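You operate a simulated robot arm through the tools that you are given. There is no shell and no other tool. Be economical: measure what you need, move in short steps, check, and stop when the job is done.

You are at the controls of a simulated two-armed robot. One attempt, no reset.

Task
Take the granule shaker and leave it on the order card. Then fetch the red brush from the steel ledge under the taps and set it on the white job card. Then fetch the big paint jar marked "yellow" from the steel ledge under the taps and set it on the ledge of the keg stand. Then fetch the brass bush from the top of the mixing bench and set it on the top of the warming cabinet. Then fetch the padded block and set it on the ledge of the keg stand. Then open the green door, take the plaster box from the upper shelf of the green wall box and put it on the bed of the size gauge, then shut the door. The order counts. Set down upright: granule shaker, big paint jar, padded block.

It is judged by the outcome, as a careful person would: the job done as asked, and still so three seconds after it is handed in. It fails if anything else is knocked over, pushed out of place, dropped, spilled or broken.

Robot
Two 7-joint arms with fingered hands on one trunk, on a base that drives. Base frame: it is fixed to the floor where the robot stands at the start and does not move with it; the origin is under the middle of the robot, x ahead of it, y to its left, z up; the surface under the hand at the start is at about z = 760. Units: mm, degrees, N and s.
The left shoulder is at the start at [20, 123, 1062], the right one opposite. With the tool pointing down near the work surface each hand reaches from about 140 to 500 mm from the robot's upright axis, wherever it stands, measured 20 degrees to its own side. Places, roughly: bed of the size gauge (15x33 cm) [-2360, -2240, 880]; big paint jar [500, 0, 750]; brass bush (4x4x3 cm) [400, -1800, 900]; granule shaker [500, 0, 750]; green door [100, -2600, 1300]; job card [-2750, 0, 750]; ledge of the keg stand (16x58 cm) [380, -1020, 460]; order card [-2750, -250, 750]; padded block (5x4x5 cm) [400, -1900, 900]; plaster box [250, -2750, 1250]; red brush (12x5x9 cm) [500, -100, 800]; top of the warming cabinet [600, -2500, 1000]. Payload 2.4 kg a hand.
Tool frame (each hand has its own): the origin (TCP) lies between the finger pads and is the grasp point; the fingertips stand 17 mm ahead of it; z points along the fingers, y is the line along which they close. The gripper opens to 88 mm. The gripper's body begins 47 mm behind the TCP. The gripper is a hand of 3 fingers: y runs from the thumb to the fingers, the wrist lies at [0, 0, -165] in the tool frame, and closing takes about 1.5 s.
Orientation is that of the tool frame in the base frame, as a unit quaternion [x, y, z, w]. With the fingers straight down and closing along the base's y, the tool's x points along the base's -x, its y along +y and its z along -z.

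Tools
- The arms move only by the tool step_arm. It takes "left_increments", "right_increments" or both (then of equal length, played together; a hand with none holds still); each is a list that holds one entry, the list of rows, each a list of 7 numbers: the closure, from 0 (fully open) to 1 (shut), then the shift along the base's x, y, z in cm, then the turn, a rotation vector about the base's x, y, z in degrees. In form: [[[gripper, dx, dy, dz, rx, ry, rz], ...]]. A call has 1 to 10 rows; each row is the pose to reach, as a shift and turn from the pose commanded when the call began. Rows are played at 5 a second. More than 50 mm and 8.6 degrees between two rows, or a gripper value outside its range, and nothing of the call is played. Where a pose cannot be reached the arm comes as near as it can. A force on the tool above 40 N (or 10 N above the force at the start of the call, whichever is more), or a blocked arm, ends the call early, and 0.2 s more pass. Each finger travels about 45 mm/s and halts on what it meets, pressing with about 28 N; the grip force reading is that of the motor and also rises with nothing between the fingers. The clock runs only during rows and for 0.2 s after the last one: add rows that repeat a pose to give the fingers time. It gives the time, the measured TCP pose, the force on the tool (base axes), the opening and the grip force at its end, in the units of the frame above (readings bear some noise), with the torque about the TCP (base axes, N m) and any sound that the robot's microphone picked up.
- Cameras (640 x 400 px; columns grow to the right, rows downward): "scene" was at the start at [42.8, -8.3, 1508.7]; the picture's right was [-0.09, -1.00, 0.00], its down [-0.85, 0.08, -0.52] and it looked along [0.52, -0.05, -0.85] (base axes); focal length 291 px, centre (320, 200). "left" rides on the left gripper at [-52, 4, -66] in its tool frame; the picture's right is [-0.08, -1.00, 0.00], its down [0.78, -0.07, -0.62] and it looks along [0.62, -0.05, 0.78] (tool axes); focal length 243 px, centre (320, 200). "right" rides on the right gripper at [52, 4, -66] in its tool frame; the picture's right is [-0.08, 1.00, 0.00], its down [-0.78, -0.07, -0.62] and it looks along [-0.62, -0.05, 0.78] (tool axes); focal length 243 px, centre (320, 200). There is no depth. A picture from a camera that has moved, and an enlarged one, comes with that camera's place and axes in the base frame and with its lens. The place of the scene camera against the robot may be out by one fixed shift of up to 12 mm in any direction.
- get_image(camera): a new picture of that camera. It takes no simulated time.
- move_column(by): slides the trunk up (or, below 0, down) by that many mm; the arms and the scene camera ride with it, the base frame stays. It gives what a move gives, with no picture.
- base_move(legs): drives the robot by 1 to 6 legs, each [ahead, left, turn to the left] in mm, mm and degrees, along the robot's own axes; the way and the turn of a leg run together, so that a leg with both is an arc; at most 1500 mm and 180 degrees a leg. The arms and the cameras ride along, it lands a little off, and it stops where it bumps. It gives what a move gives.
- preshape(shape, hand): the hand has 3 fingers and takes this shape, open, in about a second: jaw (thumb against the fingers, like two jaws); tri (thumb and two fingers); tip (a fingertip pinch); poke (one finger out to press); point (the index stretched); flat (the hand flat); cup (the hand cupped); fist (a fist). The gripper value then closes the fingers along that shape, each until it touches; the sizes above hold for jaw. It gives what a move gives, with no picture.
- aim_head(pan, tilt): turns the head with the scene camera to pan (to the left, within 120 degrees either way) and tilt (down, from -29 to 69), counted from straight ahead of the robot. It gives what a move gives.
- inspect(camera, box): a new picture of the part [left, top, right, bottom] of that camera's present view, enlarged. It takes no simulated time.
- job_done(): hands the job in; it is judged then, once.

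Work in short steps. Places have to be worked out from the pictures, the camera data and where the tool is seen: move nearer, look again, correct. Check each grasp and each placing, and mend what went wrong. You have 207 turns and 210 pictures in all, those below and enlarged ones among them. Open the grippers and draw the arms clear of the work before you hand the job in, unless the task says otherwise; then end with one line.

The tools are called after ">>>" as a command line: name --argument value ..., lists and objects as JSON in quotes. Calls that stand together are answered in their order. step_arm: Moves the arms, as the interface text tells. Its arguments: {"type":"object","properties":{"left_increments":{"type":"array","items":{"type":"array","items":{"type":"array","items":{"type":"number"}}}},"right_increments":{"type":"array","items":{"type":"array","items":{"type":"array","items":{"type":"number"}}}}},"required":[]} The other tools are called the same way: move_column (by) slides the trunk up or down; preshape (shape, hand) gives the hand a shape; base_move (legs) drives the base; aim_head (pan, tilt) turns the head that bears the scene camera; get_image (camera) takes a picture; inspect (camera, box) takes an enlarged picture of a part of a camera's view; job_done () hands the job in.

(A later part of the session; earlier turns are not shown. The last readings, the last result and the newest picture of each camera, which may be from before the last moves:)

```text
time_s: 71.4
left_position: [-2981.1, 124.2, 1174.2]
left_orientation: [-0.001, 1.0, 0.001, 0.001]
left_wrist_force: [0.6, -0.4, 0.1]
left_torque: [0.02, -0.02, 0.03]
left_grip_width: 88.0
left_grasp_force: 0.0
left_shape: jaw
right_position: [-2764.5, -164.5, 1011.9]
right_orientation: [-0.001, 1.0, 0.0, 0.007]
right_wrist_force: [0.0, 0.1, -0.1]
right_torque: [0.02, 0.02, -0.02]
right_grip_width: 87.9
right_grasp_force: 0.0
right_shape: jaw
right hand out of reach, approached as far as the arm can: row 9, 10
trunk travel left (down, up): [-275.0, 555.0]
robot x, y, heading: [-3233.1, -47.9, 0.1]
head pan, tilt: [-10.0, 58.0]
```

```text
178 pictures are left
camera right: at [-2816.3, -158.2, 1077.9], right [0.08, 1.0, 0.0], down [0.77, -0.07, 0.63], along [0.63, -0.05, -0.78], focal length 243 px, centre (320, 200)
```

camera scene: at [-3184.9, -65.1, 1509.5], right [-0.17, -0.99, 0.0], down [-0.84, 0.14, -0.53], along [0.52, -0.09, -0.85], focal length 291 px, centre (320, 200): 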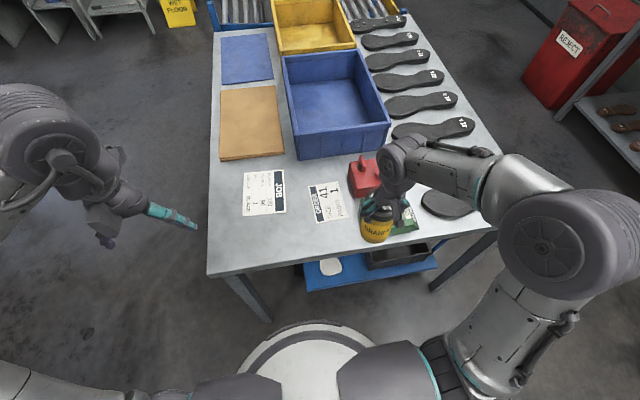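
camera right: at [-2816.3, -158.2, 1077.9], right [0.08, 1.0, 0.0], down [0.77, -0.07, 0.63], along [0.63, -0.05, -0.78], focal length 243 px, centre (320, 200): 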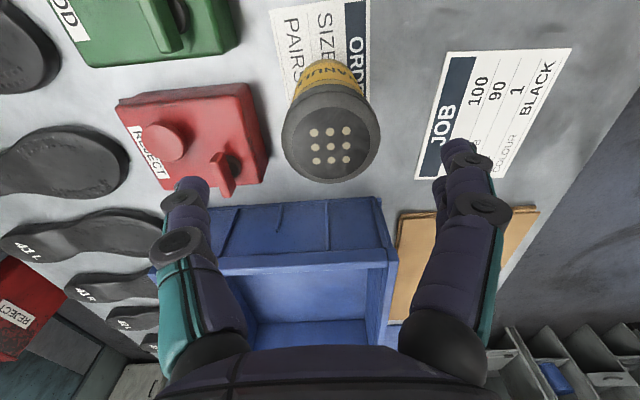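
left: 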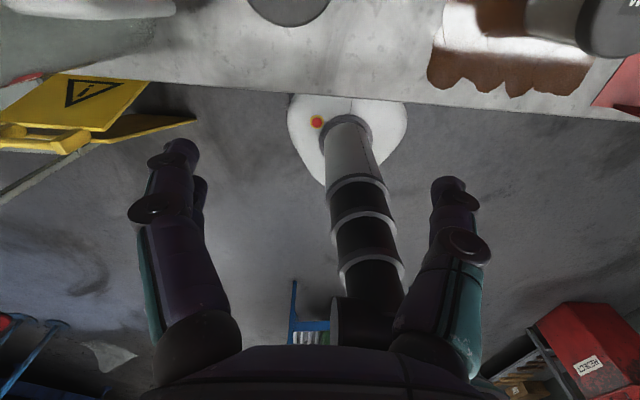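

The shaker stands on the order card. I pull the hand back and drive round to the ledge for the brush.

>>> step_arm --right_increments '[[[0, -4, 0, 1, 0, 0, 0], [0, -8, 0, 2, 0, 0, 0], [0, -12, 0, 3, 0, 0, 0], [0, -16, 0, 3, 0, 0, 0]]]'

>>> base_move --legs '[[0, 810, 0], [1400, 0, 0], [1350, 0, 0], [0, -650, 0]]'

>>> aim_head --pan 0 --tilt 50

>>> get_image --camera "scene"

```text
time_s: 72.4
left_position: [-2981.7, 124.6, 1174.4]
left_orientation: [-0.002, 1.0, 0.001, 0.001]
left_wrist_force: [0.5, 0.3, 0.3]
left_torque: [-0.02, 0.0, 0.03]
left_grip_width: 87.9
left_grasp_force: 0.1
left_shape: jaw
right_position: [-2795.0, -136.6, 1083.6]
right_orientation: [-0.001, 1.0, 0.0, 0.006]
right_wrist_force: [-1.2, 0.0, 1.2]
right_torque: [0.02, 0.0, 0.01]
right_grip_width: 88.0
right_grasp_force: 0.0
right_shape: jaw
right hand out of reach, approached as far as the arm can: row 1, 2, 3, 4
trunk travel left (down, up): [-275.0, 555.0]
robot x, y, heading: [-3229.1, -50.8, 0.0]
head pan, tilt: [-10.0, 58.0]
```

```text
time_s: 92.8
left_position: [-273.8, 194.7, 1173.6]
left_orientation: [0.022, 1.0, 0.0, 0.0]
left_wrist_force: [0.1, 0.0, -0.1]
left_torque: [-0.01, 0.01, -0.02]
left_grip_width: 88.0
left_grasp_force: 0.1
left_shape: jaw
right_position: [-101.2, -73.4, 1082.2]
right_orientation: [0.023, 1.0, 0.0, 0.006]
right_wrist_force: [0.6, 0.0, 0.0]
right_torque: [0.0, -0.01, 0.01]
right_grip_width: 87.8
right_grasp_force: 0.0
right_shape: jaw
trunk travel left (down, up): [-275.0, 555.0]
robot x, y, heading: [-528.7, 29.9, -2.5]
head pan, tilt: [-10.0, 58.0]
```

```text
time_s: 93.5
left_position: [-275.8, 196.3, 1173.0]
left_orientation: [0.023, 1.0, 0.0, 0.001]
left_wrist_force: [0.6, -0.5, -0.4]
left_torque: [-0.03, 0.01, 0.02]
left_grip_width: 87.8
left_grasp_force: 0.1
left_shape: jaw
right_position: [-100.3, -71.9, 1081.5]
right_orientation: [0.023, 1.0, -0.001, 0.006]
right_wrist_force: [-0.2, -0.6, 0.4]
right_torque: [-0.01, 0.0, -0.01]
right_grip_width: 87.8
right_grasp_force: 0.0
right_shape: jaw
trunk travel left (down, up): [-275.0, 555.0]
robot x, y, heading: [-529.1, 32.1, -2.5]
head pan, tilt: [0.0, 50.0]
```

```text
177 pictures are left
camera scene: at [-477.0, 28.3, 1519.6], right [-0.05, -1.0, 0.0], down [-0.77, 0.04, -0.64], along [0.64, -0.03, -0.77], focal length 291 px, centre (320, 200)
```

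scene: 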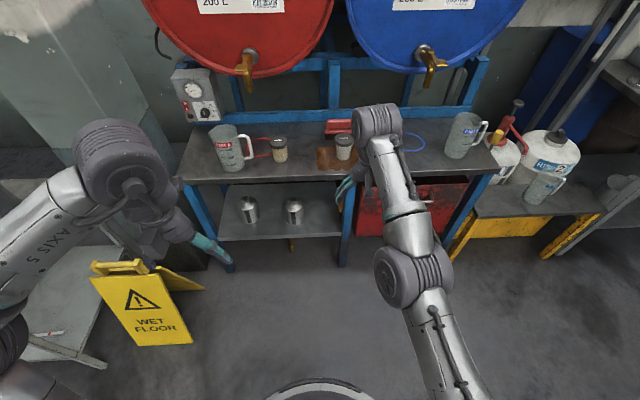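

I tuck the right hand somewhat and drive up to the ledge, correcting the heading.

>>> step_arm --right_increments '[[[0, -4, -1, 0, 0, 0, 0], [0, -8, -2, -2, 0, 0, 0], [0, -11, -4, -4, 0, 0, 0]]]'

>>> base_move --legs '[[0, 40, 2.5], [570, 0, 0]]'

>>> get_image --camera "right"

```text
time_s: 94.3
left_position: [-274.5, 195.4, 1174.4]
left_orientation: [0.022, 1.0, 0.0, 0.001]
left_wrist_force: [0.2, 0.1, 0.6]
left_torque: [0.0, 0.01, 0.02]
left_grip_width: 87.9
left_grasp_force: 0.1
left_shape: jaw
right_position: [-98.7, -89.4, 1085.0]
right_orientation: [0.023, 1.0, 0.0, 0.006]
right_wrist_force: [-0.8, 0.2, 0.5]
right_torque: [-0.02, -0.03, 0.01]
right_grip_width: 87.8
right_grasp_force: 0.0
right_shape: jaw
right hand out of reach, approached as far as the arm can: row 1, 2, 3
trunk travel left (down, up): [-275.0, 555.0]
robot x, y, heading: [-531.0, 31.3, -2.6]
head pan, tilt: [0.0, 50.0]
```

```text
time_s: 98.0
left_position: [288.9, 245.2, 1173.5]
left_orientation: [0.001, 1.0, 0.001, 0.0]
left_wrist_force: [-0.2, 0.5, 0.3]
left_torque: [-0.01, 0.01, 0.0]
left_grip_width: 87.9
left_grasp_force: 0.0
left_shape: jaw
right_position: [477.2, -30.8, 1085.1]
right_orientation: [0.002, 1.0, -0.001, 0.006]
right_wrist_force: [0.0, -0.2, -0.4]
right_torque: [-0.02, 0.04, 0.0]
right_grip_width: 87.7
right_grasp_force: 0.0
right_shape: jaw
trunk travel left (down, up): [-275.0, 555.0]
robot x, y, heading: [44.8, 67.2, -0.0]
head pan, tilt: [0.0, 50.0]
```

```text
176 pictures are left
camera right: at [424.7, -24.6, 1151.3], right [0.09, 1.0, 0.0], down [0.77, -0.07, 0.63], along [0.63, -0.06, -0.78], focal length 243 px, centre (320, 200)
```

right: 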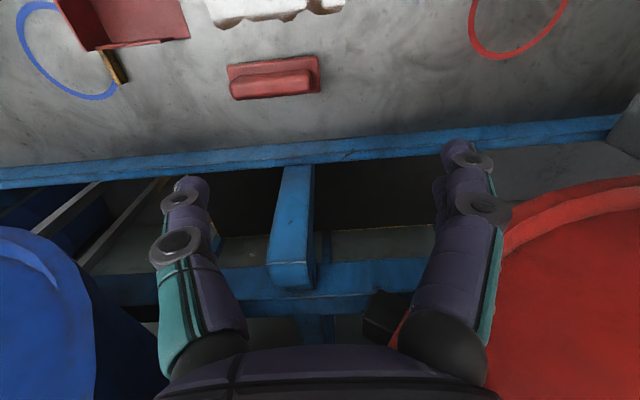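

The arm ignored the last shifts (its target was out of reach). I command a plain descent of 6 cm to see whether it follows again.

>>> step_arm --right_increments '[[[0, 0, 0, -3, 0, 0, 0], [0, 0, 0, -6, 0, 0, 0], [0, 0, 0, -6, 0, 0, 0]]]'

```text
time_s: 98.8
left_position: [288.0, 245.7, 1174.6]
left_orientation: [0.001, 1.0, 0.0, -0.001]
left_wrist_force: [0.2, 0.0, 0.6]
left_torque: [0.01, 0.01, 0.01]
left_grip_width: 88.1
left_grasp_force: 0.0
left_shape: jaw
right_position: [495.3, -25.8, 1030.7]
right_orientation: [0.001, 1.0, -0.001, 0.005]
right_wrist_force: [0.0, 0.2, -0.2]
right_torque: [0.02, 0.0, 0.0]
right_grip_width: 87.9
right_grasp_force: 0.0
right_shape: jaw
right hand out of reach, approached as far as the arm can: row 1, 2, 3
trunk travel left (down, up): [-275.0, 555.0]
robot x, y, heading: [42.0, 76.3, -0.1]
head pan, tilt: [0.0, 50.0]
```

Still off target. I command a pull-back of 10 cm toward the body with a little descent.

>>> step_arm --right_increments '[[[0, -4, -2, -1, 0, 0, 0], [0, -8, -4, -2, 0, 0, 0], [0, -12, -6, -3, 0, 0, 0], [0, -12, -6, -3, 0, 0, 0]]]'

```text
time_s: 99.8
left_position: [288.4, 246.4, 1174.3]
left_orientation: [0.001, 1.0, 0.0, -0.001]
left_wrist_force: [-0.7, -0.2, -0.3]
left_torque: [0.01, 0.02, -0.01]
left_grip_width: 87.6
left_grasp_force: 0.0
left_shape: jaw
right_position: [497.0, -69.5, 1042.3]
right_orientation: [0.001, 1.0, 0.0, 0.006]
right_wrist_force: [-0.1, 0.0, 0.2]
right_torque: [0.0, 0.02, 0.0]
right_grip_width: 88.0
right_grasp_force: 0.0
right_shape: jaw
right hand out of reach, approached as far as the arm can: row 1, 2, 3, 4
trunk travel left (down, up): [-275.0, 555.0]
robot x, y, heading: [45.9, 72.4, -0.0]
head pan, tilt: [0.0, 50.0]
```

I go down further toward heights where this reach worked before.

>>> step_arm --right_increments '[[[0, 0, 0, -4, 0, 0, 0], [0, 0, 0, -7, 0, 0, 0], [0, 0, 0, -10, 0, 0, 0], [0, 0, 0, -10, 0, 0, 0]]]'

>>> get_image --camera "right"

>>> get_image --camera "scene"

```text
time_s: 100.8
left_position: [288.8, 247.0, 1174.3]
left_orientation: [0.001, 1.0, 0.0, 0.001]
left_wrist_force: [-0.3, 0.1, -0.5]
left_torque: [0.04, 0.02, -0.01]
left_grip_width: 87.8
left_grasp_force: 0.0
left_shape: jaw
right_position: [520.3, -67.6, 942.8]
right_orientation: [0.001, 1.0, 0.0, 0.005]
right_wrist_force: [-0.1, 0.4, -0.3]
right_torque: [-0.02, 0.0, 0.03]
right_grip_width: 87.8
right_grasp_force: 0.0
right_shape: jaw
right hand out of reach, approached as far as the arm can: row 1, 2, 3, 4
trunk travel left (down, up): [-275.0, 555.0]
robot x, y, heading: [41.1, 74.0, -0.1]
head pan, tilt: [0.0, 50.0]
```

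```text
175 pictures are left
camera right: at [468.0, -61.3, 1007.9], right [0.09, 1.0, 0.0], down [0.77, -0.07, 0.63], along [0.63, -0.06, -0.78], focal length 243 px, centre (320, 200)
```

right: 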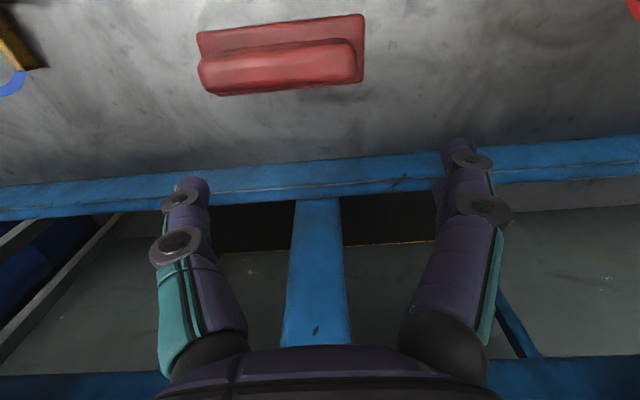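

```text
174 pictures are left
camera scene: at [93.6, 69.9, 1519.7], right [0.0, -1.0, 0.0], down [-0.77, 0.0, -0.64], along [0.64, 0.0, -0.77], focal length 291 px, centre (320, 200)
```

scene: 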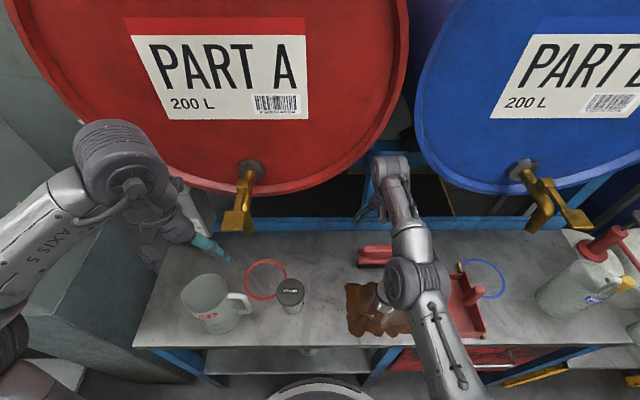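

The arm is stretched straight and its commanded target has crept far inward. I bring the commanded target back out to match the present pose.

>>> step_arm --right_increments '[[[0, 4, 0, 4, 0, 0, 0], [0, 8.5, 0, 6, 0, 0, 0], [0, 13, 1, 8, 0, 0, 0], [0, 17.5, 2, 10, 0, 0, 0], [0, 22, 3, 12, 0, 0, 0], [0, 26.5, 4, 12, 0, 0, 0], [0, 31, 5, 12, 0, 0, 0]]]'

```text
refused: row 1 steps farther than a row can; nothing moved
```

>>> step_arm --right_increments '[[[0, 3, 0, 3, 0, 0, 0], [0, 7, 0, 5, 0, 0, 0], [0, 11, 1, 7, 0, 0, 0], [0, 15, 2, 9, 0, 0, 0], [0, 19, 3, 11, 0, 0, 0], [0, 23, 4, 12, 0, 0, 0], [0, 27, 5, 12, 0, 0, 0]]]'

```text
time_s: 102.4
left_position: [288.3, 245.0, 1173.2]
left_orientation: [0.001, 1.0, 0.001, 0.0]
left_wrist_force: [-0.6, 0.4, 0.2]
left_torque: [0.01, 0.02, 0.0]
left_grip_width: 87.7
left_grasp_force: 0.2
left_shape: jaw
right_position: [515.5, -57.8, 981.8]
right_orientation: [0.002, 1.0, 0.0, 0.006]
right_wrist_force: [-0.4, -0.1, -0.2]
right_torque: [0.02, 0.02, 0.01]
right_grip_width: 88.0
right_grasp_force: 0.0
right_shape: jaw
right hand out of reach, approached as far as the arm can: row 1, 2, 3, 4, 5, 6, 7
trunk travel left (down, up): [-275.0, 555.0]
robot x, y, heading: [44.9, 74.5, -0.1]
head pan, tilt: [0.0, 50.0]
```

Directions suggest the target is inside and the solver is stuck with a straight elbow. I bring the target onto the present pose so the two agree.

>>> step_arm --right_increments '[[[0, 4, 1, 1, 0, 0, 0], [0, 8, 2, 2, 0, 0, 0], [0, 10, 2.3, 3, 0, 0, 0], [0, 11, 2.3, 3, 0, 0, 0]]]'

```text
time_s: 103.4
left_position: [288.4, 246.6, 1175.2]
left_orientation: [0.002, 1.0, -0.001, 0.001]
left_wrist_force: [-0.7, -0.6, 0.6]
left_torque: [0.01, 0.02, -0.01]
left_grip_width: 88.0
left_grasp_force: 0.0
left_shape: jaw
right_position: [515.7, -57.3, 982.1]
right_orientation: [0.001, 1.0, 0.0, 0.006]
right_wrist_force: [0.9, 1.1, -0.8]
right_torque: [-0.01, 0.01, -0.01]
right_grip_width: 87.6
right_grasp_force: 0.0
right_shape: jaw
right hand out of reach, approached as far as the arm can: row 1, 2, 3, 4
trunk travel left (down, up): [-275.0, 555.0]
robot x, y, heading: [39.1, 72.6, 0.1]
head pan, tilt: [0.0, 50.0]
```

No motion at all. I test a straightforward pull-in of 20 cm in one call.

>>> step_arm --right_increments '[[[0, -4, 0, 0, 0, 0, 0], [0, -8, 0, 0, 0, 0, 0], [0, -12, 0, 0, 0, 0, 0], [0, -16, 0, 0, 0, 0, 0], [0, -20, 0, 0, 0, 0, 0], [0, -20, 0, 0, 0, 0, 0]]]'

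```text
time_s: 104.8
left_position: [288.2, 247.0, 1174.1]
left_orientation: [0.001, 1.0, 0.001, 0.0]
left_wrist_force: [0.2, -0.4, 0.5]
left_torque: [0.0, -0.03, 0.02]
left_grip_width: 87.8
left_grasp_force: 0.1
left_shape: jaw
right_position: [316.7, -59.0, 984.5]
right_orientation: [0.002, 1.0, 0.0, 0.006]
right_wrist_force: [0.1, 0.1, -0.2]
right_torque: [0.0, 0.0, 0.05]
right_grip_width: 87.7
right_grasp_force: 0.0
right_shape: jaw
right hand out of reach, approached as far as the arm can: row 1, 2
trunk travel left (down, up): [-275.0, 555.0]
robot x, y, heading: [46.1, 70.0, -0.2]
head pan, tilt: [0.0, 50.0]
```

The arm is free again. I rotate the right hand 90° about vertical so it closes along x across the brush handle (handle ≈ (503, -94), top z ≈ 811).

>>> step_arm --right_increments '[[[0, 0, 0, 0, 0, 0, 8.5], [0, 0, 0, 0, 0, 0, 17], [0, 0, 0, 0, 0, 0, 25.5], [0, 0, 0, 0, 0, 0, 34], [0, 0, 0, 0, 0, 0, 42.5], [0, 0, 0, 0, 0, 0, 51], [0, 0, 0, 0, 0, 0, 59.5], [0, 0, 0, 0, 0, 0, 68], [0, 0, 0, 0, 0, 0, 76.5], [0, 0, 0, 0, 0, 0, 85]]]'

>>> get_image --camera "right"

```text
time_s: 107.0
left_position: [288.4, 246.1, 1174.3]
left_orientation: [0.0, 1.0, 0.0, 0.0]
left_wrist_force: [0.1, -0.7, 0.5]
left_torque: [-0.01, 0.0, -0.02]
left_grip_width: 87.7
left_grasp_force: 0.1
left_shape: jaw
right_position: [314.0, -59.6, 987.9]
right_orientation: [-0.676, 0.737, 0.003, 0.005]
right_wrist_force: [0.6, -0.4, 0.1]
right_torque: [0.0, 0.01, -0.02]
right_grip_width: 87.9
right_grasp_force: 0.1
right_shape: jaw
trunk travel left (down, up): [-275.0, 555.0]
robot x, y, heading: [43.0, 68.3, -0.0]
head pan, tilt: [0.0, 50.0]
```

```text
173 pictures are left
camera right: at [306.0, -110.3, 1054.6], right [-0.99, 0.17, 0.0], down [0.13, 0.76, 0.63], along [0.11, 0.62, -0.78], focal length 243 px, centre (320, 200)
```

right: 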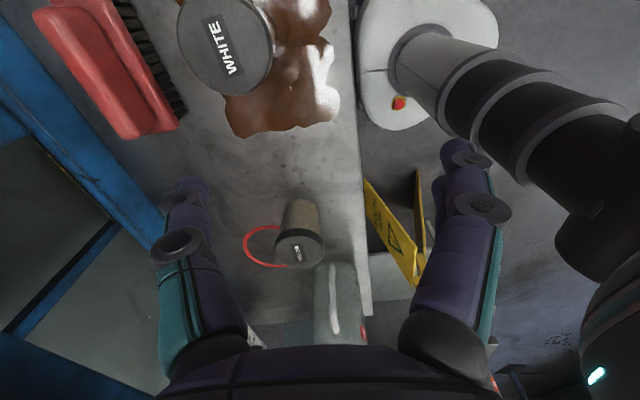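

Now I bring the hand over the brush.

>>> step_arm --right_increments '[[[0, 4, -1, 0, 0, 0, 2], [0, 8, -2, 0, 0, 0, 4], [0, 12, -3, -1, 0, 0, 5], [0, 16, -3.4, -3, 0, 0, 5], [0, 18.9, -3.4, -6, 0, 0, 5], [0, 18.9, -3.4, -6, 0, 0, 5]]]'

>>> get_image --camera "right"

>>> inspect --camera "scene" --box '[320, 210, 480, 310]'

```text
time_s: 108.4
left_position: [288.5, 245.9, 1173.9]
left_orientation: [0.0, 1.0, 0.0, -0.001]
left_wrist_force: [-0.1, -0.1, 0.4]
left_torque: [-0.01, 0.01, 0.02]
left_grip_width: 87.7
left_grasp_force: 0.2
left_shape: jaw
right_position: [502.6, -94.8, 928.2]
right_orientation: [-0.707, 0.708, 0.005, 0.004]
right_wrist_force: [-0.4, -0.1, -0.7]
right_torque: [-0.03, -0.01, -0.02]
right_grip_width: 88.0
right_grasp_force: 0.0
right_shape: jaw
trunk travel left (down, up): [-275.0, 555.0]
robot x, y, heading: [43.3, 74.7, -0.0]
head pan, tilt: [0.0, 50.0]
```

```text
172 pictures are left
camera right: at [498.9, -145.3, 994.3], right [-1.0, 0.09, 0.0], down [0.07, 0.77, 0.63], along [0.05, 0.63, -0.78], focal length 243 px, centre (320, 200)
```

right: 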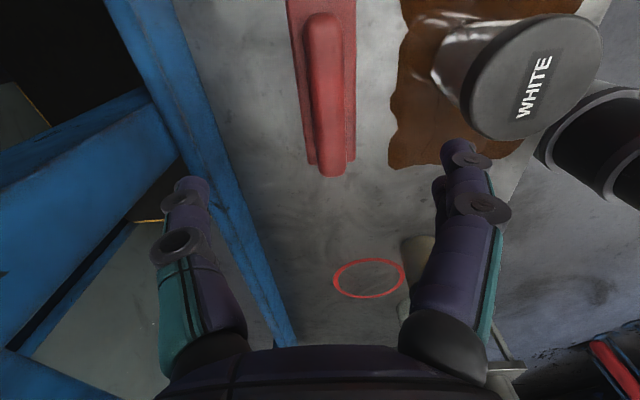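

```text
4.00 times, centred on (400, 260) of scene
camera zoom: at [93.5, 69.8, 1519.7], right [0.0, -1.0, 0.0], down [-0.77, 0.0, -0.64], along [0.64, 0.0, -0.77], focal length 1163 px, centre (0, -40)
```

zoom: 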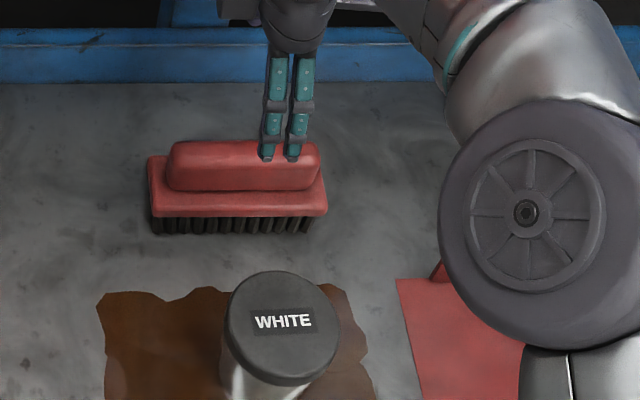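

The handle runs along y, centred near (496, -85), about 30 mm wide. I align and descend to z ≈ 855, then look.

>>> step_arm --right_increments '[[[0, -0.65, 0.9, -2.5, 0, 0, 0], [0, -0.65, 0.9, -5, 0, 0, 0], [0, -0.65, 0.9, -7.3, 0, 0, 0], [0, -0.65, 0.9, -7.3, 0, 0, 0]]]'

>>> get_image --camera "right"

>>> inspect --camera "scene" --box '[320, 210, 480, 310]'

```text
time_s: 109.4
left_position: [288.4, 245.5, 1174.3]
left_orientation: [0.001, 1.0, -0.001, 0.0]
left_wrist_force: [-0.5, 0.1, 0.6]
left_torque: [0.01, -0.01, 0.01]
left_grip_width: 88.0
left_grasp_force: 0.2
left_shape: jaw
right_position: [496.0, -85.6, 855.4]
right_orientation: [-0.706, 0.708, 0.005, 0.003]
right_wrist_force: [-0.6, 0.0, -0.3]
right_torque: [0.0, 0.0, 0.03]
right_grip_width: 87.9
right_grasp_force: 0.0
right_shape: jaw
trunk travel left (down, up): [-275.0, 555.0]
robot x, y, heading: [43.7, 73.8, -0.0]
head pan, tilt: [0.0, 50.0]
```

```text
170 pictures are left
camera right: at [492.5, -136.0, 921.4], right [-1.0, 0.09, 0.0], down [0.07, 0.77, 0.63], along [0.05, 0.63, -0.78], focal length 243 px, centre (320, 200)
```

right: 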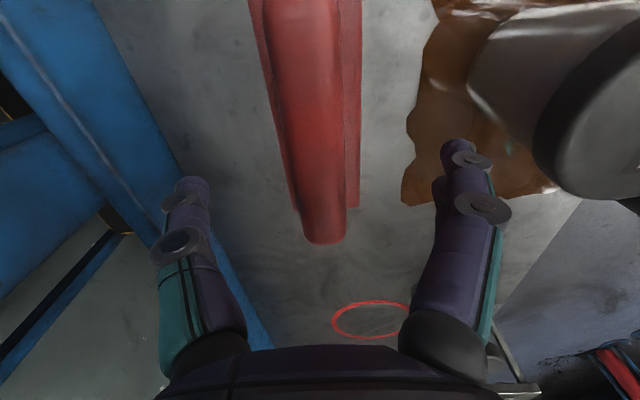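

```text
4.00 times, centred on (400, 260) of scene
camera zoom: at [93.6, 69.9, 1519.7], right [0.0, -1.0, 0.0], down [-0.77, 0.0, -0.64], along [0.64, 0.0, -0.77], focal length 1163 px, centre (0, -40)
```

zoom: 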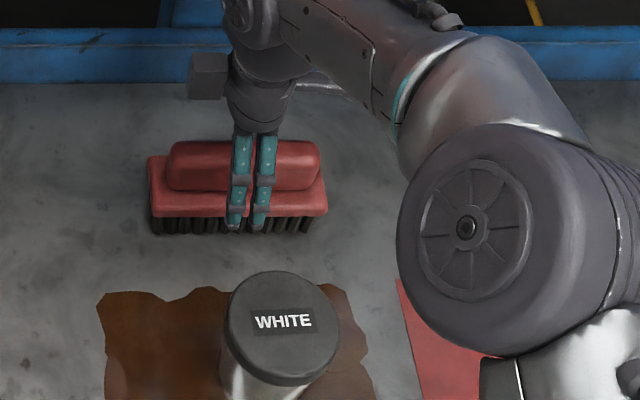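

The handle top is near z ≈ 840; the white jar's lid edge is about 12 mm outside the finger. I narrow the fingers first, then go down to z ≈ 822.

>>> step_arm --right_increments '[[[0.2, 0, -0.5, 0, 0, 0, 0], [0.35, 0, -0.5, 0, 0, 0, 0], [0.35, 0, -0.5, -1.5, 0, 0, 0], [0.35, 0, -0.5, -3.3, 0, 0, 0], [0.35, 0, -0.5, -3.3, 0, 0, 0]]]'

>>> get_image --camera "right"

>>> inspect --camera "scene" --box '[320, 210, 480, 310]'

```text
time_s: 110.6
left_position: [288.0, 246.1, 1174.2]
left_orientation: [0.001, 1.0, 0.001, 0.0]
left_wrist_force: [0.5, 0.8, -0.3]
left_torque: [0.01, 0.03, -0.01]
left_grip_width: 88.0
left_grasp_force: 0.0
left_shape: jaw
right_position: [495.8, -89.2, 820.3]
right_orientation: [-0.706, 0.708, 0.005, 0.004]
right_wrist_force: [0.1, -0.5, 0.0]
right_torque: [0.0, 0.0, -0.01]
right_grip_width: 57.5
right_grasp_force: 0.1
right_shape: jaw
trunk travel left (down, up): [-275.0, 555.0]
robot x, y, heading: [45.7, 74.0, -0.4]
head pan, tilt: [0.0, 50.0]
```

```text
168 pictures are left
camera right: at [492.4, -140.8, 887.7], right [-1.0, 0.09, 0.0], down [0.07, 0.77, 0.63], along [0.05, 0.63, -0.78], focal length 243 px, centre (320, 200)
```

right: 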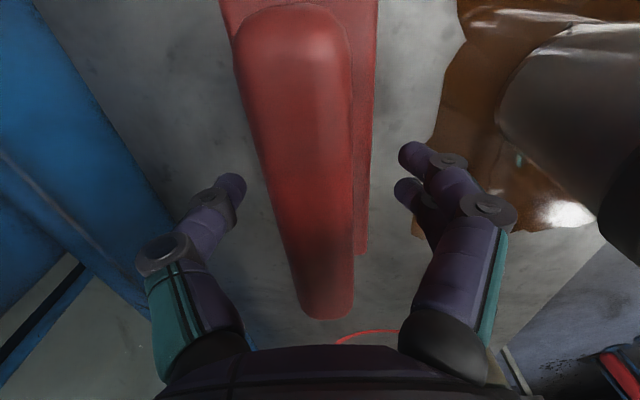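

```text
4.00 times, centred on (400, 260) of scene
camera zoom: at [93.6, 69.9, 1519.7], right [0.0, -1.0, 0.0], down [-0.77, 0.0, -0.64], along [0.64, 0.0, -0.77], focal length 1163 px, centre (0, -40)
```

zoom: 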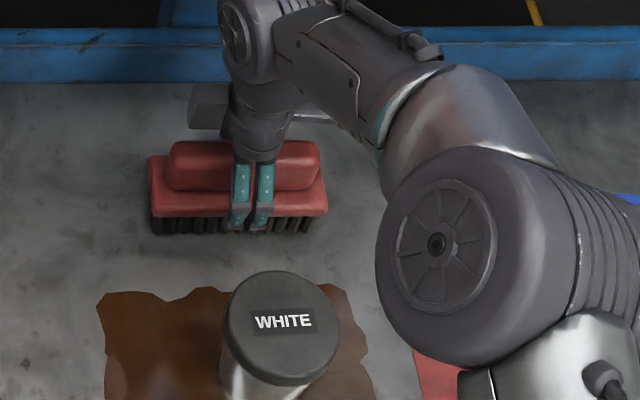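

Fingers straddle the handle; I nudge to centre (+4 mm x, +8 mm y) and close.

>>> step_arm --right_increments '[[[0.35, 0.4, 0.8, 0.2, 0, 0, 0], [0.6, 0.4, 0.8, 0.2, 0, 0, 0], [0.9, 0.4, 0.8, 0.2, 0, 0, 0], [1, 0.4, 0.8, 0.2, 0, 0, 0], [1, 0.4, 0.8, 0.2, 0, 0, 0], [1, 0.4, 0.8, 0.2, 0, 0, 0]]]'

>>> get_image --camera "right"

```text
time_s: 112.0
left_position: [288.3, 245.9, 1173.5]
left_orientation: [0.001, 1.0, 0.0, 0.0]
left_wrist_force: [0.3, -0.1, -0.3]
left_torque: [0.02, -0.01, -0.03]
left_grip_width: 87.9
left_grasp_force: 0.1
left_shape: jaw
right_position: [500.5, -79.9, 823.2]
right_orientation: [-0.705, 0.709, 0.004, 0.005]
right_wrist_force: [-0.4, -0.1, 0.5]
right_torque: [-0.01, 0.0, -0.03]
right_grip_width: 16.3
right_grasp_force: 28.3
right_shape: jaw
trunk travel left (down, up): [-275.0, 555.0]
robot x, y, heading: [44.0, 73.7, -0.2]
head pan, tilt: [0.0, 50.0]
```

```text
166 pictures are left
camera right: at [496.9, -132.1, 889.9], right [-1.0, 0.09, 0.0], down [0.07, 0.77, 0.63], along [0.05, 0.63, -0.78], focal length 243 px, centre (320, 200)
```

right: 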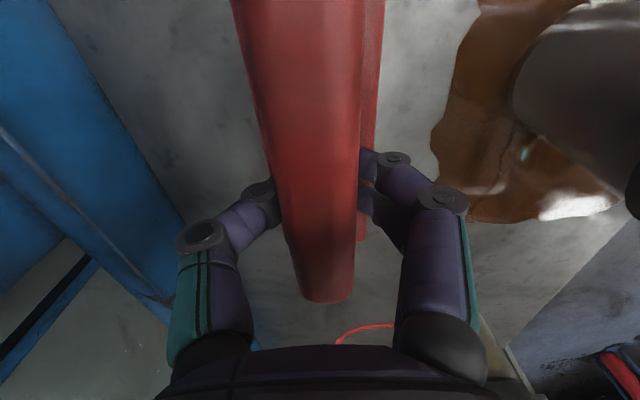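

The fingers hold the handle with 28 N. I lift while pulling slightly inward and check.

>>> step_arm --right_increments '[[[1, 0, 0, 1.5, 0, 0, 0], [1, 0, 0, 4, 0, 0, 0], [1, -2, 1, 8, 0, 0, 0], [1, -6, 1, 11, 0, 0, 0], [1, -10, 1, 13, 0, 0, 0], [1, -14, 1, 15, 0, 0, 0]]]'

>>> get_image --camera "right"

>>> get_image --camera "scene"

```text
time_s: 113.4
left_position: [288.5, 245.3, 1174.5]
left_orientation: [0.001, 1.0, 0.0, 0.0]
left_wrist_force: [0.0, 0.1, 0.1]
left_torque: [0.01, 0.0, -0.03]
left_grip_width: 87.9
left_grasp_force: 0.0
left_shape: jaw
right_position: [361.2, -68.8, 972.6]
right_orientation: [-0.706, 0.708, 0.003, 0.006]
right_wrist_force: [1.4, 0.1, -0.9]
right_torque: [0.02, -0.01, 0.0]
right_grip_width: 15.8
right_grasp_force: 28.4
right_shape: jaw
trunk travel left (down, up): [-275.0, 555.0]
robot x, y, heading: [41.1, 70.9, 0.0]
head pan, tilt: [0.0, 50.0]
```

```text
165 pictures are left
camera right: at [357.3, -120.9, 1039.9], right [-1.0, 0.09, 0.0], down [0.07, 0.77, 0.63], along [0.06, 0.63, -0.78], focal length 243 px, centre (320, 200)
```

right: 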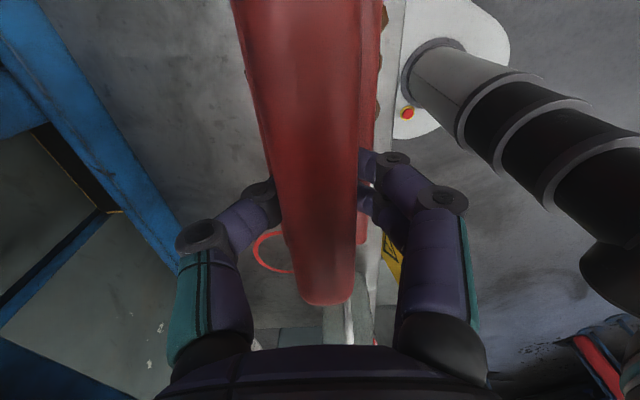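

```text
164 pictures are left
camera scene: at [93.0, 69.7, 1519.7], right [0.0, -1.0, 0.0], down [-0.77, 0.0, -0.64], along [0.64, 0.0, -0.77], focal length 291 px, centre (320, 200)
```

scene: 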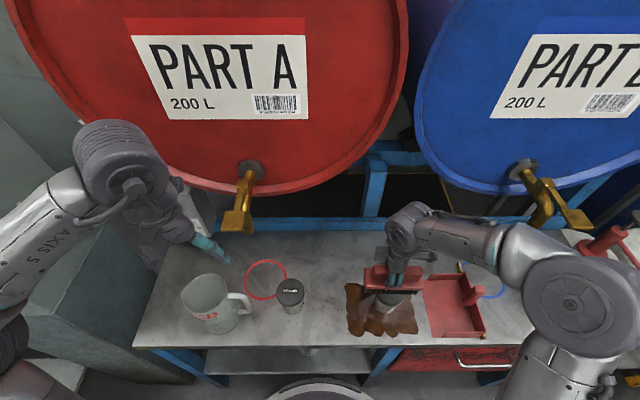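

The brush is held. I drive back along the same route to the north side of the card table.

>>> base_move --legs '[[-480, 0, 0], [0, 0, 180], [0, -690, 0], [1100, 0, 0], [1020, 0, 0], [0, 0, 90]]'

>>> aim_head --pan -10 --tilt 50

>>> get_image --camera "scene"

```text
time_s: 140.8
left_position: [-2352.3, 624.9, 1173.9]
left_orientation: [0.734, 0.679, 0.0, 0.001]
left_wrist_force: [-0.7, -0.4, -0.1]
left_torque: [0.01, 0.01, -0.01]
left_grip_width: 87.8
left_grasp_force: 0.0
left_shape: jaw
right_position: [-2671.9, 576.8, 973.6]
right_orientation: [0.04, 0.999, -0.001, 0.006]
right_wrist_force: [0.3, -0.8, -1.2]
right_torque: [-0.02, -0.02, 0.0]
right_grip_width: 15.6
right_grasp_force: 27.7
right_shape: jaw
trunk travel left (down, up): [-275.0, 555.0]
robot x, y, heading: [-2505.6, 885.0, -94.7]
head pan, tilt: [0.0, 50.0]
```

```text
time_s: 141.5
left_position: [-2352.4, 625.5, 1173.3]
left_orientation: [0.734, 0.679, 0.001, 0.001]
left_wrist_force: [-0.8, 0.5, 0.0]
left_torque: [-0.01, -0.03, -0.06]
left_grip_width: 88.0
left_grasp_force: 0.0
left_shape: jaw
right_position: [-2672.3, 576.3, 973.4]
right_orientation: [0.041, 0.999, 0.0, 0.006]
right_wrist_force: [1.1, 0.3, -1.2]
right_torque: [-0.01, -0.02, -0.02]
right_grip_width: 15.6
right_grasp_force: 27.8
right_shape: jaw
trunk travel left (down, up): [-275.0, 555.0]
robot x, y, heading: [-2510.1, 887.2, -94.7]
head pan, tilt: [-10.0, 50.0]
```

```text
163 pictures are left
camera scene: at [-2529.5, 828.2, 1519.7], right [-0.97, 0.25, 0.0], down [0.19, 0.74, -0.64], along [-0.16, -0.62, -0.77], focal length 291 px, centre (320, 200)
```

scene: 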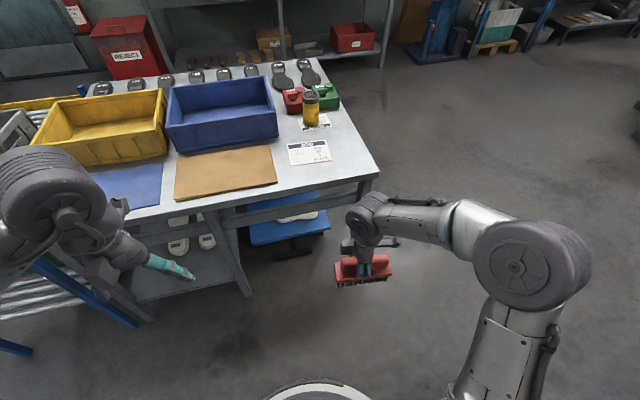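

I straighten the heading and drive closer so the card at about (-2690, 25) is 410 mm ahead.

>>> base_move --legs '[[0, -50, 4.7], [440, 0, 0]]'

>>> get_image --camera "right"

>>> get_image --camera "scene"

```text
time_s: 144.7
left_position: [-2381.5, 203.0, 1172.3]
left_orientation: [0.708, 0.707, 0.0, 0.0]
left_wrist_force: [0.0, 0.0, 0.2]
left_torque: [0.01, -0.04, -0.01]
left_grip_width: 87.9
left_grasp_force: 0.0
left_shape: jaw
right_position: [-2695.6, 129.1, 971.9]
right_orientation: [0.002, 1.0, 0.0, 0.006]
right_wrist_force: [-1.1, 0.6, -1.6]
right_torque: [-0.01, -0.01, 0.01]
right_grip_width: 15.5
right_grasp_force: 28.3
right_shape: jaw
trunk travel left (down, up): [-275.0, 555.0]
robot x, y, heading: [-2555.4, 453.0, -90.1]
head pan, tilt: [-10.0, 50.0]
```

```text
162 pictures are left
camera right: at [-2748.0, 135.3, 1039.3], right [0.09, 1.0, 0.0], down [0.77, -0.07, 0.63], along [0.63, -0.05, -0.78], focal length 243 px, centre (320, 200)
```

right: 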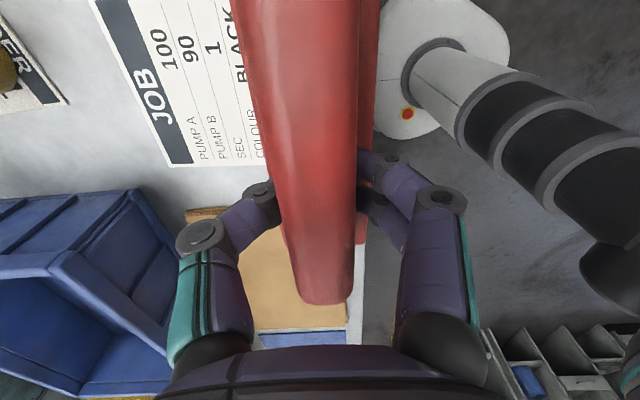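

```text
161 pictures are left
camera scene: at [-2573.9, 391.3, 1519.6], right [-0.98, 0.17, 0.0], down [0.13, 0.75, -0.64], along [-0.11, -0.63, -0.77], focal length 291 px, centre (320, 200)
```

scene: 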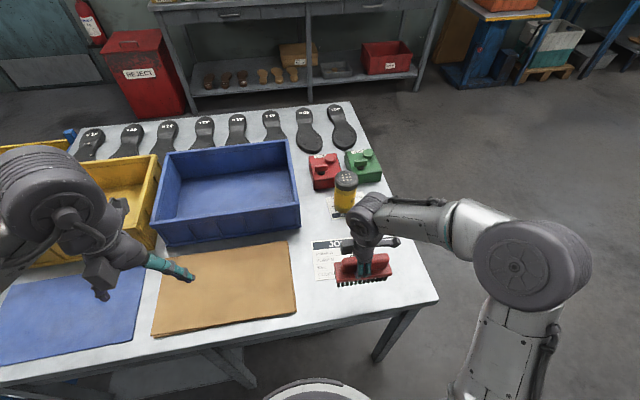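

The card's far edge is at y ≈ -42 and its centre at about (-2691, 20). I move over it and lower to just above contact height.

>>> step_arm --right_increments '[[[1, 0.4, -4, 0, 0, 0, 0], [1, 0.4, -8, 0, 0, 0, 0], [1, 0.4, -10.9, -1, 0, 0, 0], [1, 0.4, -10.9, -5, 0, 0, 0], [1, 0.4, -10.9, -8.5, 0, 0, 0], [1, 0.4, -10.9, -8.5, 0, 0, 0]]]'

>>> inspect --camera "scene" --box '[280, 180, 440, 300]'

>>> get_image --camera "right"

```text
time_s: 146.1
left_position: [-2381.0, 204.0, 1175.7]
left_orientation: [0.707, 0.707, -0.001, 0.0]
left_wrist_force: [0.6, 0.1, 1.0]
left_torque: [0.01, 0.01, 0.02]
left_grip_width: 88.0
left_grasp_force: 0.1
left_shape: jaw
right_position: [-2693.1, 21.4, 887.0]
right_orientation: [0.0, 1.0, 0.001, 0.006]
right_wrist_force: [-0.3, 0.0, -1.0]
right_torque: [0.02, -0.02, -0.03]
right_grip_width: 15.7
right_grasp_force: 28.6
right_shape: jaw
trunk travel left (down, up): [-275.0, 555.0]
robot x, y, heading: [-2554.2, 450.4, -90.3]
head pan, tilt: [-10.0, 50.0]
```

```text
3.33 times, centred on (360, 240) of scene
camera zoom: at [-2573.9, 391.9, 1519.7], right [-0.98, 0.17, 0.0], down [0.13, 0.75, -0.64], along [-0.11, -0.63, -0.77], focal length 969 px, centre (187, 67)
```

zoom: 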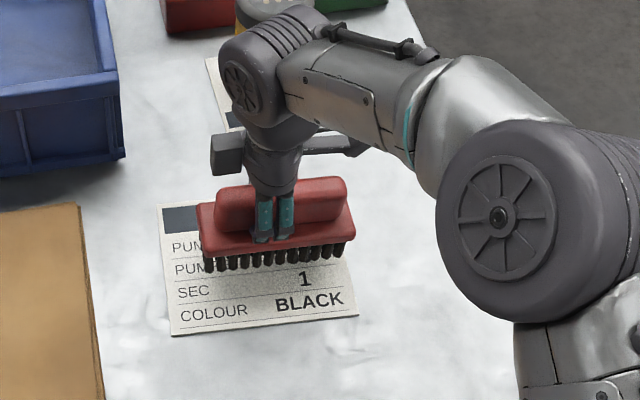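

```text
159 pictures are left
camera right: at [-2745.2, 26.8, 953.4], right [0.09, 1.0, 0.0], down [0.77, -0.07, 0.63], along [0.63, -0.05, -0.78], focal length 243 px, centre (320, 200)
```

right: 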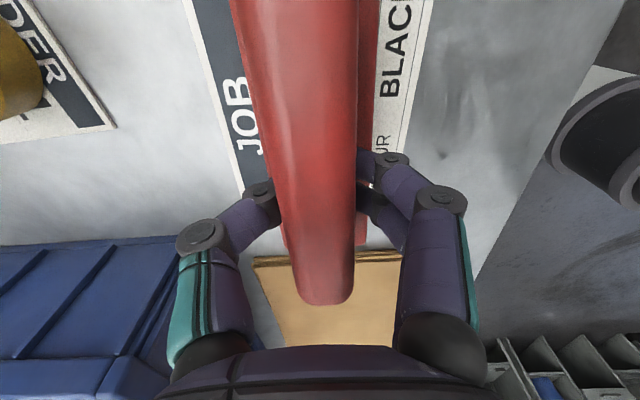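

The brush is over the card, a little toward -x; I shift 9 mm and lower to contact.

>>> step_arm --right_increments '[[[1, 0.9, 0, -1, 0, 0, 0], [1, 0.9, 0, -1.6, 0, 0, 0], [1, 0.9, 0, -2, 0, 0, 0], [1, 0.9, 0, -2.2, 0, 0, 0], [1, 0.9, 0, -2.2, 0, 0, 0]]]'

>>> inspect --camera "scene" --box '[280, 180, 440, 300]'

```text
time_s: 147.3
left_position: [-2381.2, 204.6, 1174.0]
left_orientation: [0.707, 0.707, -0.001, 0.001]
left_wrist_force: [-0.1, -0.8, -0.5]
left_torque: [0.01, 0.02, 0.03]
left_grip_width: 87.9
left_grasp_force: 0.0
left_shape: jaw
right_position: [-2683.7, 21.1, 865.2]
right_orientation: [0.001, 1.0, -0.001, 0.005]
right_wrist_force: [-0.2, -0.2, 3.9]
right_torque: [0.02, 0.01, -0.02]
right_grip_width: 15.5
right_grasp_force: 28.1
right_shape: jaw
trunk travel left (down, up): [-275.0, 555.0]
robot x, y, heading: [-2553.2, 447.7, -89.7]
head pan, tilt: [-10.0, 50.0]
```

```text
3.33 times, centred on (360, 240) of scene
camera zoom: at [-2573.7, 392.2, 1519.7], right [-0.98, 0.17, 0.0], down [0.13, 0.75, -0.64], along [-0.11, -0.63, -0.77], focal length 969 px, centre (187, 67)
```

zoom: 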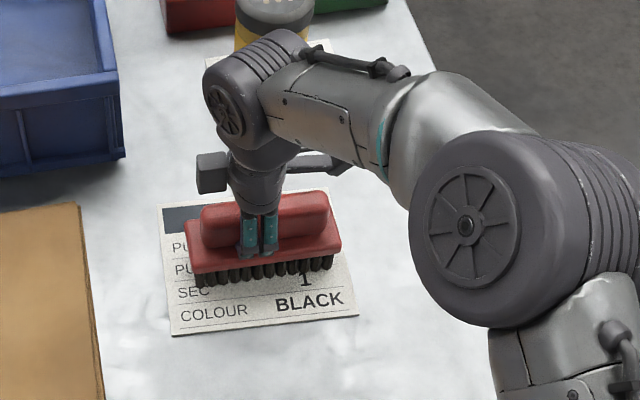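

Contact felt and the brush is inside the card. I open and rise, drawing back toward the body.

>>> step_arm --right_increments '[[[0.7, 0, 0, 0, 0, 0, 0], [0.4, 0, 0, 0, 0, 0, 0], [0.3, 0, 0, 0, 0, 0, 0], [0.2, 0, 0, 0.3, 0, 0, 0], [0.2, 0, 0, 2.5, 0, 0, 0], [0.2, 0, 0, 6, 0, 0, 0], [0.2, 0, 2, 10, 0, 0, 0], [0, 0, 6, 12, 0, 0, 0], [0, 0, 10, 14, 0, 0, 0], [0, 0, 14, 15, 0, 0, 0]]]'

>>> inspect --camera "scene" --box '[280, 160, 440, 280]'

```text
time_s: 149.5
left_position: [-2381.3, 204.3, 1174.3]
left_orientation: [0.707, 0.707, 0.0, 0.0]
left_wrist_force: [1.0, 0.2, 0.2]
left_torque: [0.01, 0.01, -0.01]
left_grip_width: 87.8
left_grasp_force: 0.1
left_shape: jaw
right_position: [-2683.9, 161.2, 1015.8]
right_orientation: [0.002, 1.0, -0.001, 0.006]
right_wrist_force: [0.1, -0.8, 0.3]
right_torque: [-0.01, -0.01, 0.02]
right_grip_width: 87.9
right_grasp_force: 0.1
right_shape: jaw
trunk travel left (down, up): [-275.0, 555.0]
robot x, y, heading: [-2552.0, 448.8, -90.1]
head pan, tilt: [-10.0, 50.0]
```

```text
3.33 times, centred on (360, 220) of scene
camera zoom: at [-2574.0, 392.6, 1519.7], right [-0.98, 0.17, 0.0], down [0.13, 0.75, -0.64], along [-0.11, -0.63, -0.77], focal length 969 px, centre (187, 133)
```

zoom: 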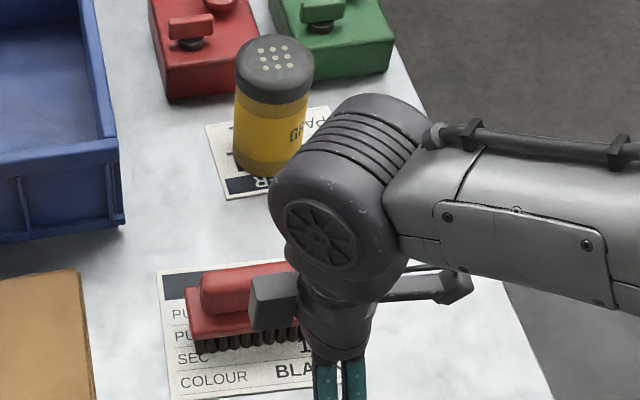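

Brush placed on the job card. I rotate the hand back and return to the ledge for the yellow jar.

>>> step_arm --right_increments '[[[0, 0, 1, 0, 0, 0, -8.5], [0, 0, 2, 0, 0, 0, -17], [0, 0, 3, 0, 0, 0, -25.5], [0, 0, 3, 0, 0, 0, -34], [0, 0, 3, 0, 0, 0, -42.5], [0, 0, 3, 0, 0, 0, -51], [0, 0, 3, 0, 0, 0, -59.5], [0, 0, 3, 0, 0, 0, -68], [0, 0, 3, 0, 0, 0, -76.5], [0, 0, 3, 0, 0, 0, -85]]]'

>>> base_move --legs '[[-320, 0, 0], [0, 0, 90], [1000, 0, 0], [1050, 0, 0], [0, -560, 0]]'

>>> get_image --camera "scene"

```text
time_s: 151.7
left_position: [-2380.1, 204.5, 1173.8]
left_orientation: [0.707, 0.707, 0.0, 0.0]
left_wrist_force: [-0.2, -0.1, 0.0]
left_torque: [-0.03, -0.01, -0.02]
left_grip_width: 87.8
left_grasp_force: 0.1
left_shape: jaw
right_position: [-2682.0, 191.1, 1015.3]
right_orientation: [0.677, 0.736, -0.004, 0.005]
right_wrist_force: [0.7, -0.7, 0.0]
right_torque: [0.01, -0.01, -0.02]
right_grip_width: 87.8
right_grasp_force: 0.1
right_shape: jaw
trunk travel left (down, up): [-275.0, 555.0]
robot x, y, heading: [-2555.0, 446.5, -90.1]
head pan, tilt: [-10.0, 50.0]
```

```text
time_s: 170.4
left_position: [-255.0, 389.5, 1174.3]
left_orientation: [-0.007, 1.0, -0.001, 0.0]
left_wrist_force: [-0.2, 0.2, -0.7]
left_torque: [-0.02, -0.01, -0.02]
left_grip_width: 88.2
left_grasp_force: 0.1
left_shape: jaw
right_position: [-237.2, 87.9, 1015.1]
right_orientation: [-0.048, 0.999, 0.001, 0.006]
right_wrist_force: [0.3, -0.7, 0.4]
right_torque: [-0.01, 0.01, 0.0]
right_grip_width: 87.9
right_grasp_force: 0.0
right_shape: jaw
trunk travel left (down, up): [-275.0, 555.0]
robot x, y, heading: [-500.9, 208.4, 0.8]
head pan, tilt: [-10.0, 50.0]
```

```text
156 pictures are left
camera scene: at [-448.0, 197.4, 1519.7], right [-0.16, -0.99, 0.0], down [-0.76, 0.12, -0.64], along [0.63, -0.1, -0.77], focal length 291 px, centre (320, 200)
```

scene: 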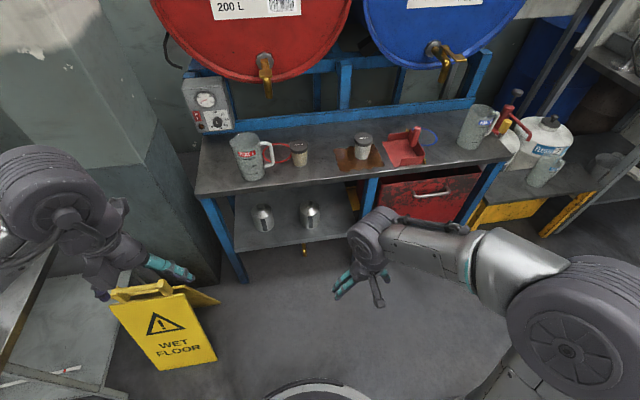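

I drive ahead to put the jar about 380 mm in front.

>>> base_move --legs '[[490, 0, -0.8]]'

>>> get_image --camera "right"

```text
time_s: 173.3
left_position: [245.6, 390.6, 1174.6]
left_orientation: [-0.002, 1.0, 0.0, 0.0]
left_wrist_force: [-0.5, -0.2, 0.1]
left_torque: [0.01, 0.01, 0.02]
left_grip_width: 88.1
left_grasp_force: 0.1
left_shape: jaw
right_position: [260.0, 89.0, 1015.6]
right_orientation: [-0.044, 0.999, 0.0, 0.006]
right_wrist_force: [0.7, -0.7, 0.8]
right_torque: [-0.02, -0.02, 0.03]
right_grip_width: 87.6
right_grasp_force: 0.1
right_shape: jaw
trunk travel left (down, up): [-275.0, 555.0]
robot x, y, heading: [-3.4, 213.5, 0.0]
head pan, tilt: [-10.0, 50.0]
```

```text
155 pictures are left
camera right: at [208.0, 91.2, 1082.0], right [0.0, 1.0, 0.0], down [0.78, 0.0, 0.63], along [0.63, 0.0, -0.78], focal length 243 px, centre (320, 200)
```

right: 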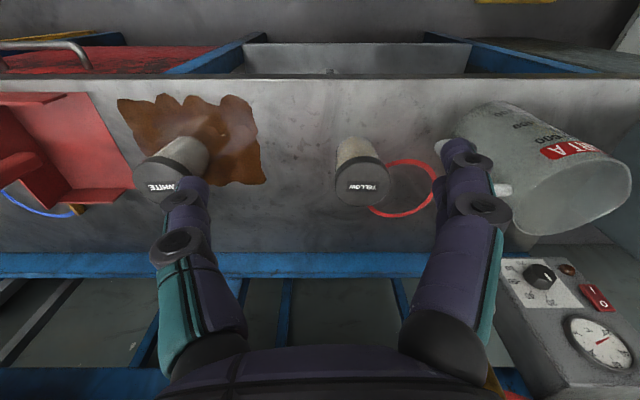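

Jar lid at about (373, 139), 64 mm wide. I move above it and look again.

>>> step_arm --right_increments '[[[0, 3.5, 2, 0, 0, 0, 0], [0, 7.5, 4, 0, 0, 0, 0], [0, 11.3, 5, 0, 0, 0, 0], [0, 11.3, 5, -4, 0, 0, 0], [0, 11.3, 5, -7.5, 0, 0, 0], [0, 11.3, 5, -7.5, 0, 0, 0]]]'

>>> get_image --camera "right"

```text
time_s: 174.7
left_position: [245.4, 391.4, 1174.0]
left_orientation: [-0.001, 1.0, 0.0, -0.001]
left_wrist_force: [0.2, 0.1, 0.9]
left_torque: [0.01, 0.0, -0.02]
left_grip_width: 87.6
left_grasp_force: 0.1
left_shape: jaw
right_position: [373.4, 140.2, 938.8]
right_orientation: [-0.045, 0.999, -0.001, 0.005]
right_wrist_force: [-0.1, -0.2, 0.8]
right_torque: [0.0, 0.0, -0.01]
right_grip_width: 88.0
right_grasp_force: 0.1
right_shape: jaw
trunk travel left (down, up): [-275.0, 555.0]
robot x, y, heading: [3.0, 218.3, 0.2]
head pan, tilt: [-10.0, 50.0]
```

```text
154 pictures are left
camera right: at [321.0, 141.2, 1006.0], right [0.0, 1.0, 0.0], down [0.78, 0.0, 0.63], along [0.63, 0.0, -0.78], focal length 243 px, centre (320, 200)
```

right: 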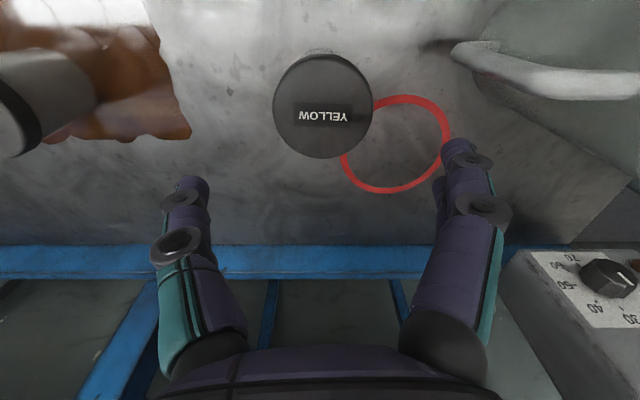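

Lid centre (368, 141), top z ≈ 857. I descend to z ≈ 829 and close.

>>> step_arm --right_increments '[[[0, -0.5, 0.1, -3.5, 0, 0, 0], [0, -0.5, 0.1, -7, 0, 0, 0], [0, -0.5, 0.1, -9.5, 0, 0, 0], [0, -0.5, 0.1, -10.9, 0, 0, 0], [0, -0.5, 0.1, -10.9, 0, 0, 0]]]'

>>> get_image --camera "right"

```text
time_s: 175.9
left_position: [245.3, 392.3, 1173.6]
left_orientation: [-0.002, 1.0, 0.0, 0.0]
left_wrist_force: [-0.4, -0.2, 0.6]
left_torque: [0.0, 0.0, -0.02]
left_grip_width: 87.9
left_grasp_force: 0.1
left_shape: jaw
right_position: [369.0, 141.7, 831.7]
right_orientation: [-0.044, 0.999, 0.0, 0.006]
right_wrist_force: [0.1, 0.9, 0.5]
right_torque: [0.0, 0.02, 0.0]
right_grip_width: 87.7
right_grasp_force: 0.0
right_shape: jaw
trunk travel left (down, up): [-275.0, 555.0]
robot x, y, heading: [-1.9, 221.5, 0.4]
head pan, tilt: [-10.0, 50.0]
```

```text
153 pictures are left
camera right: at [316.6, 143.0, 898.8], right [0.0, 1.0, 0.0], down [0.78, 0.0, 0.63], along [0.63, 0.0, -0.78], focal length 243 px, centre (320, 200)
```

right: 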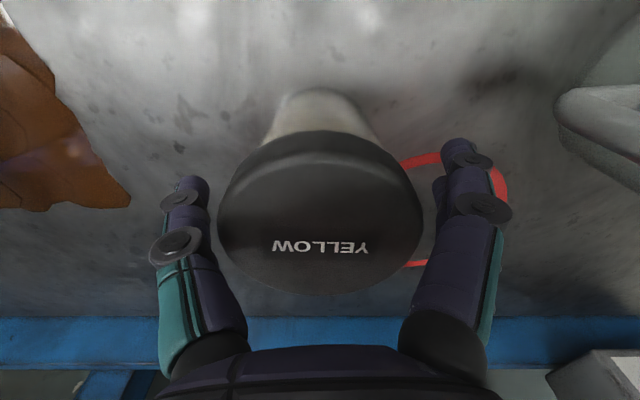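

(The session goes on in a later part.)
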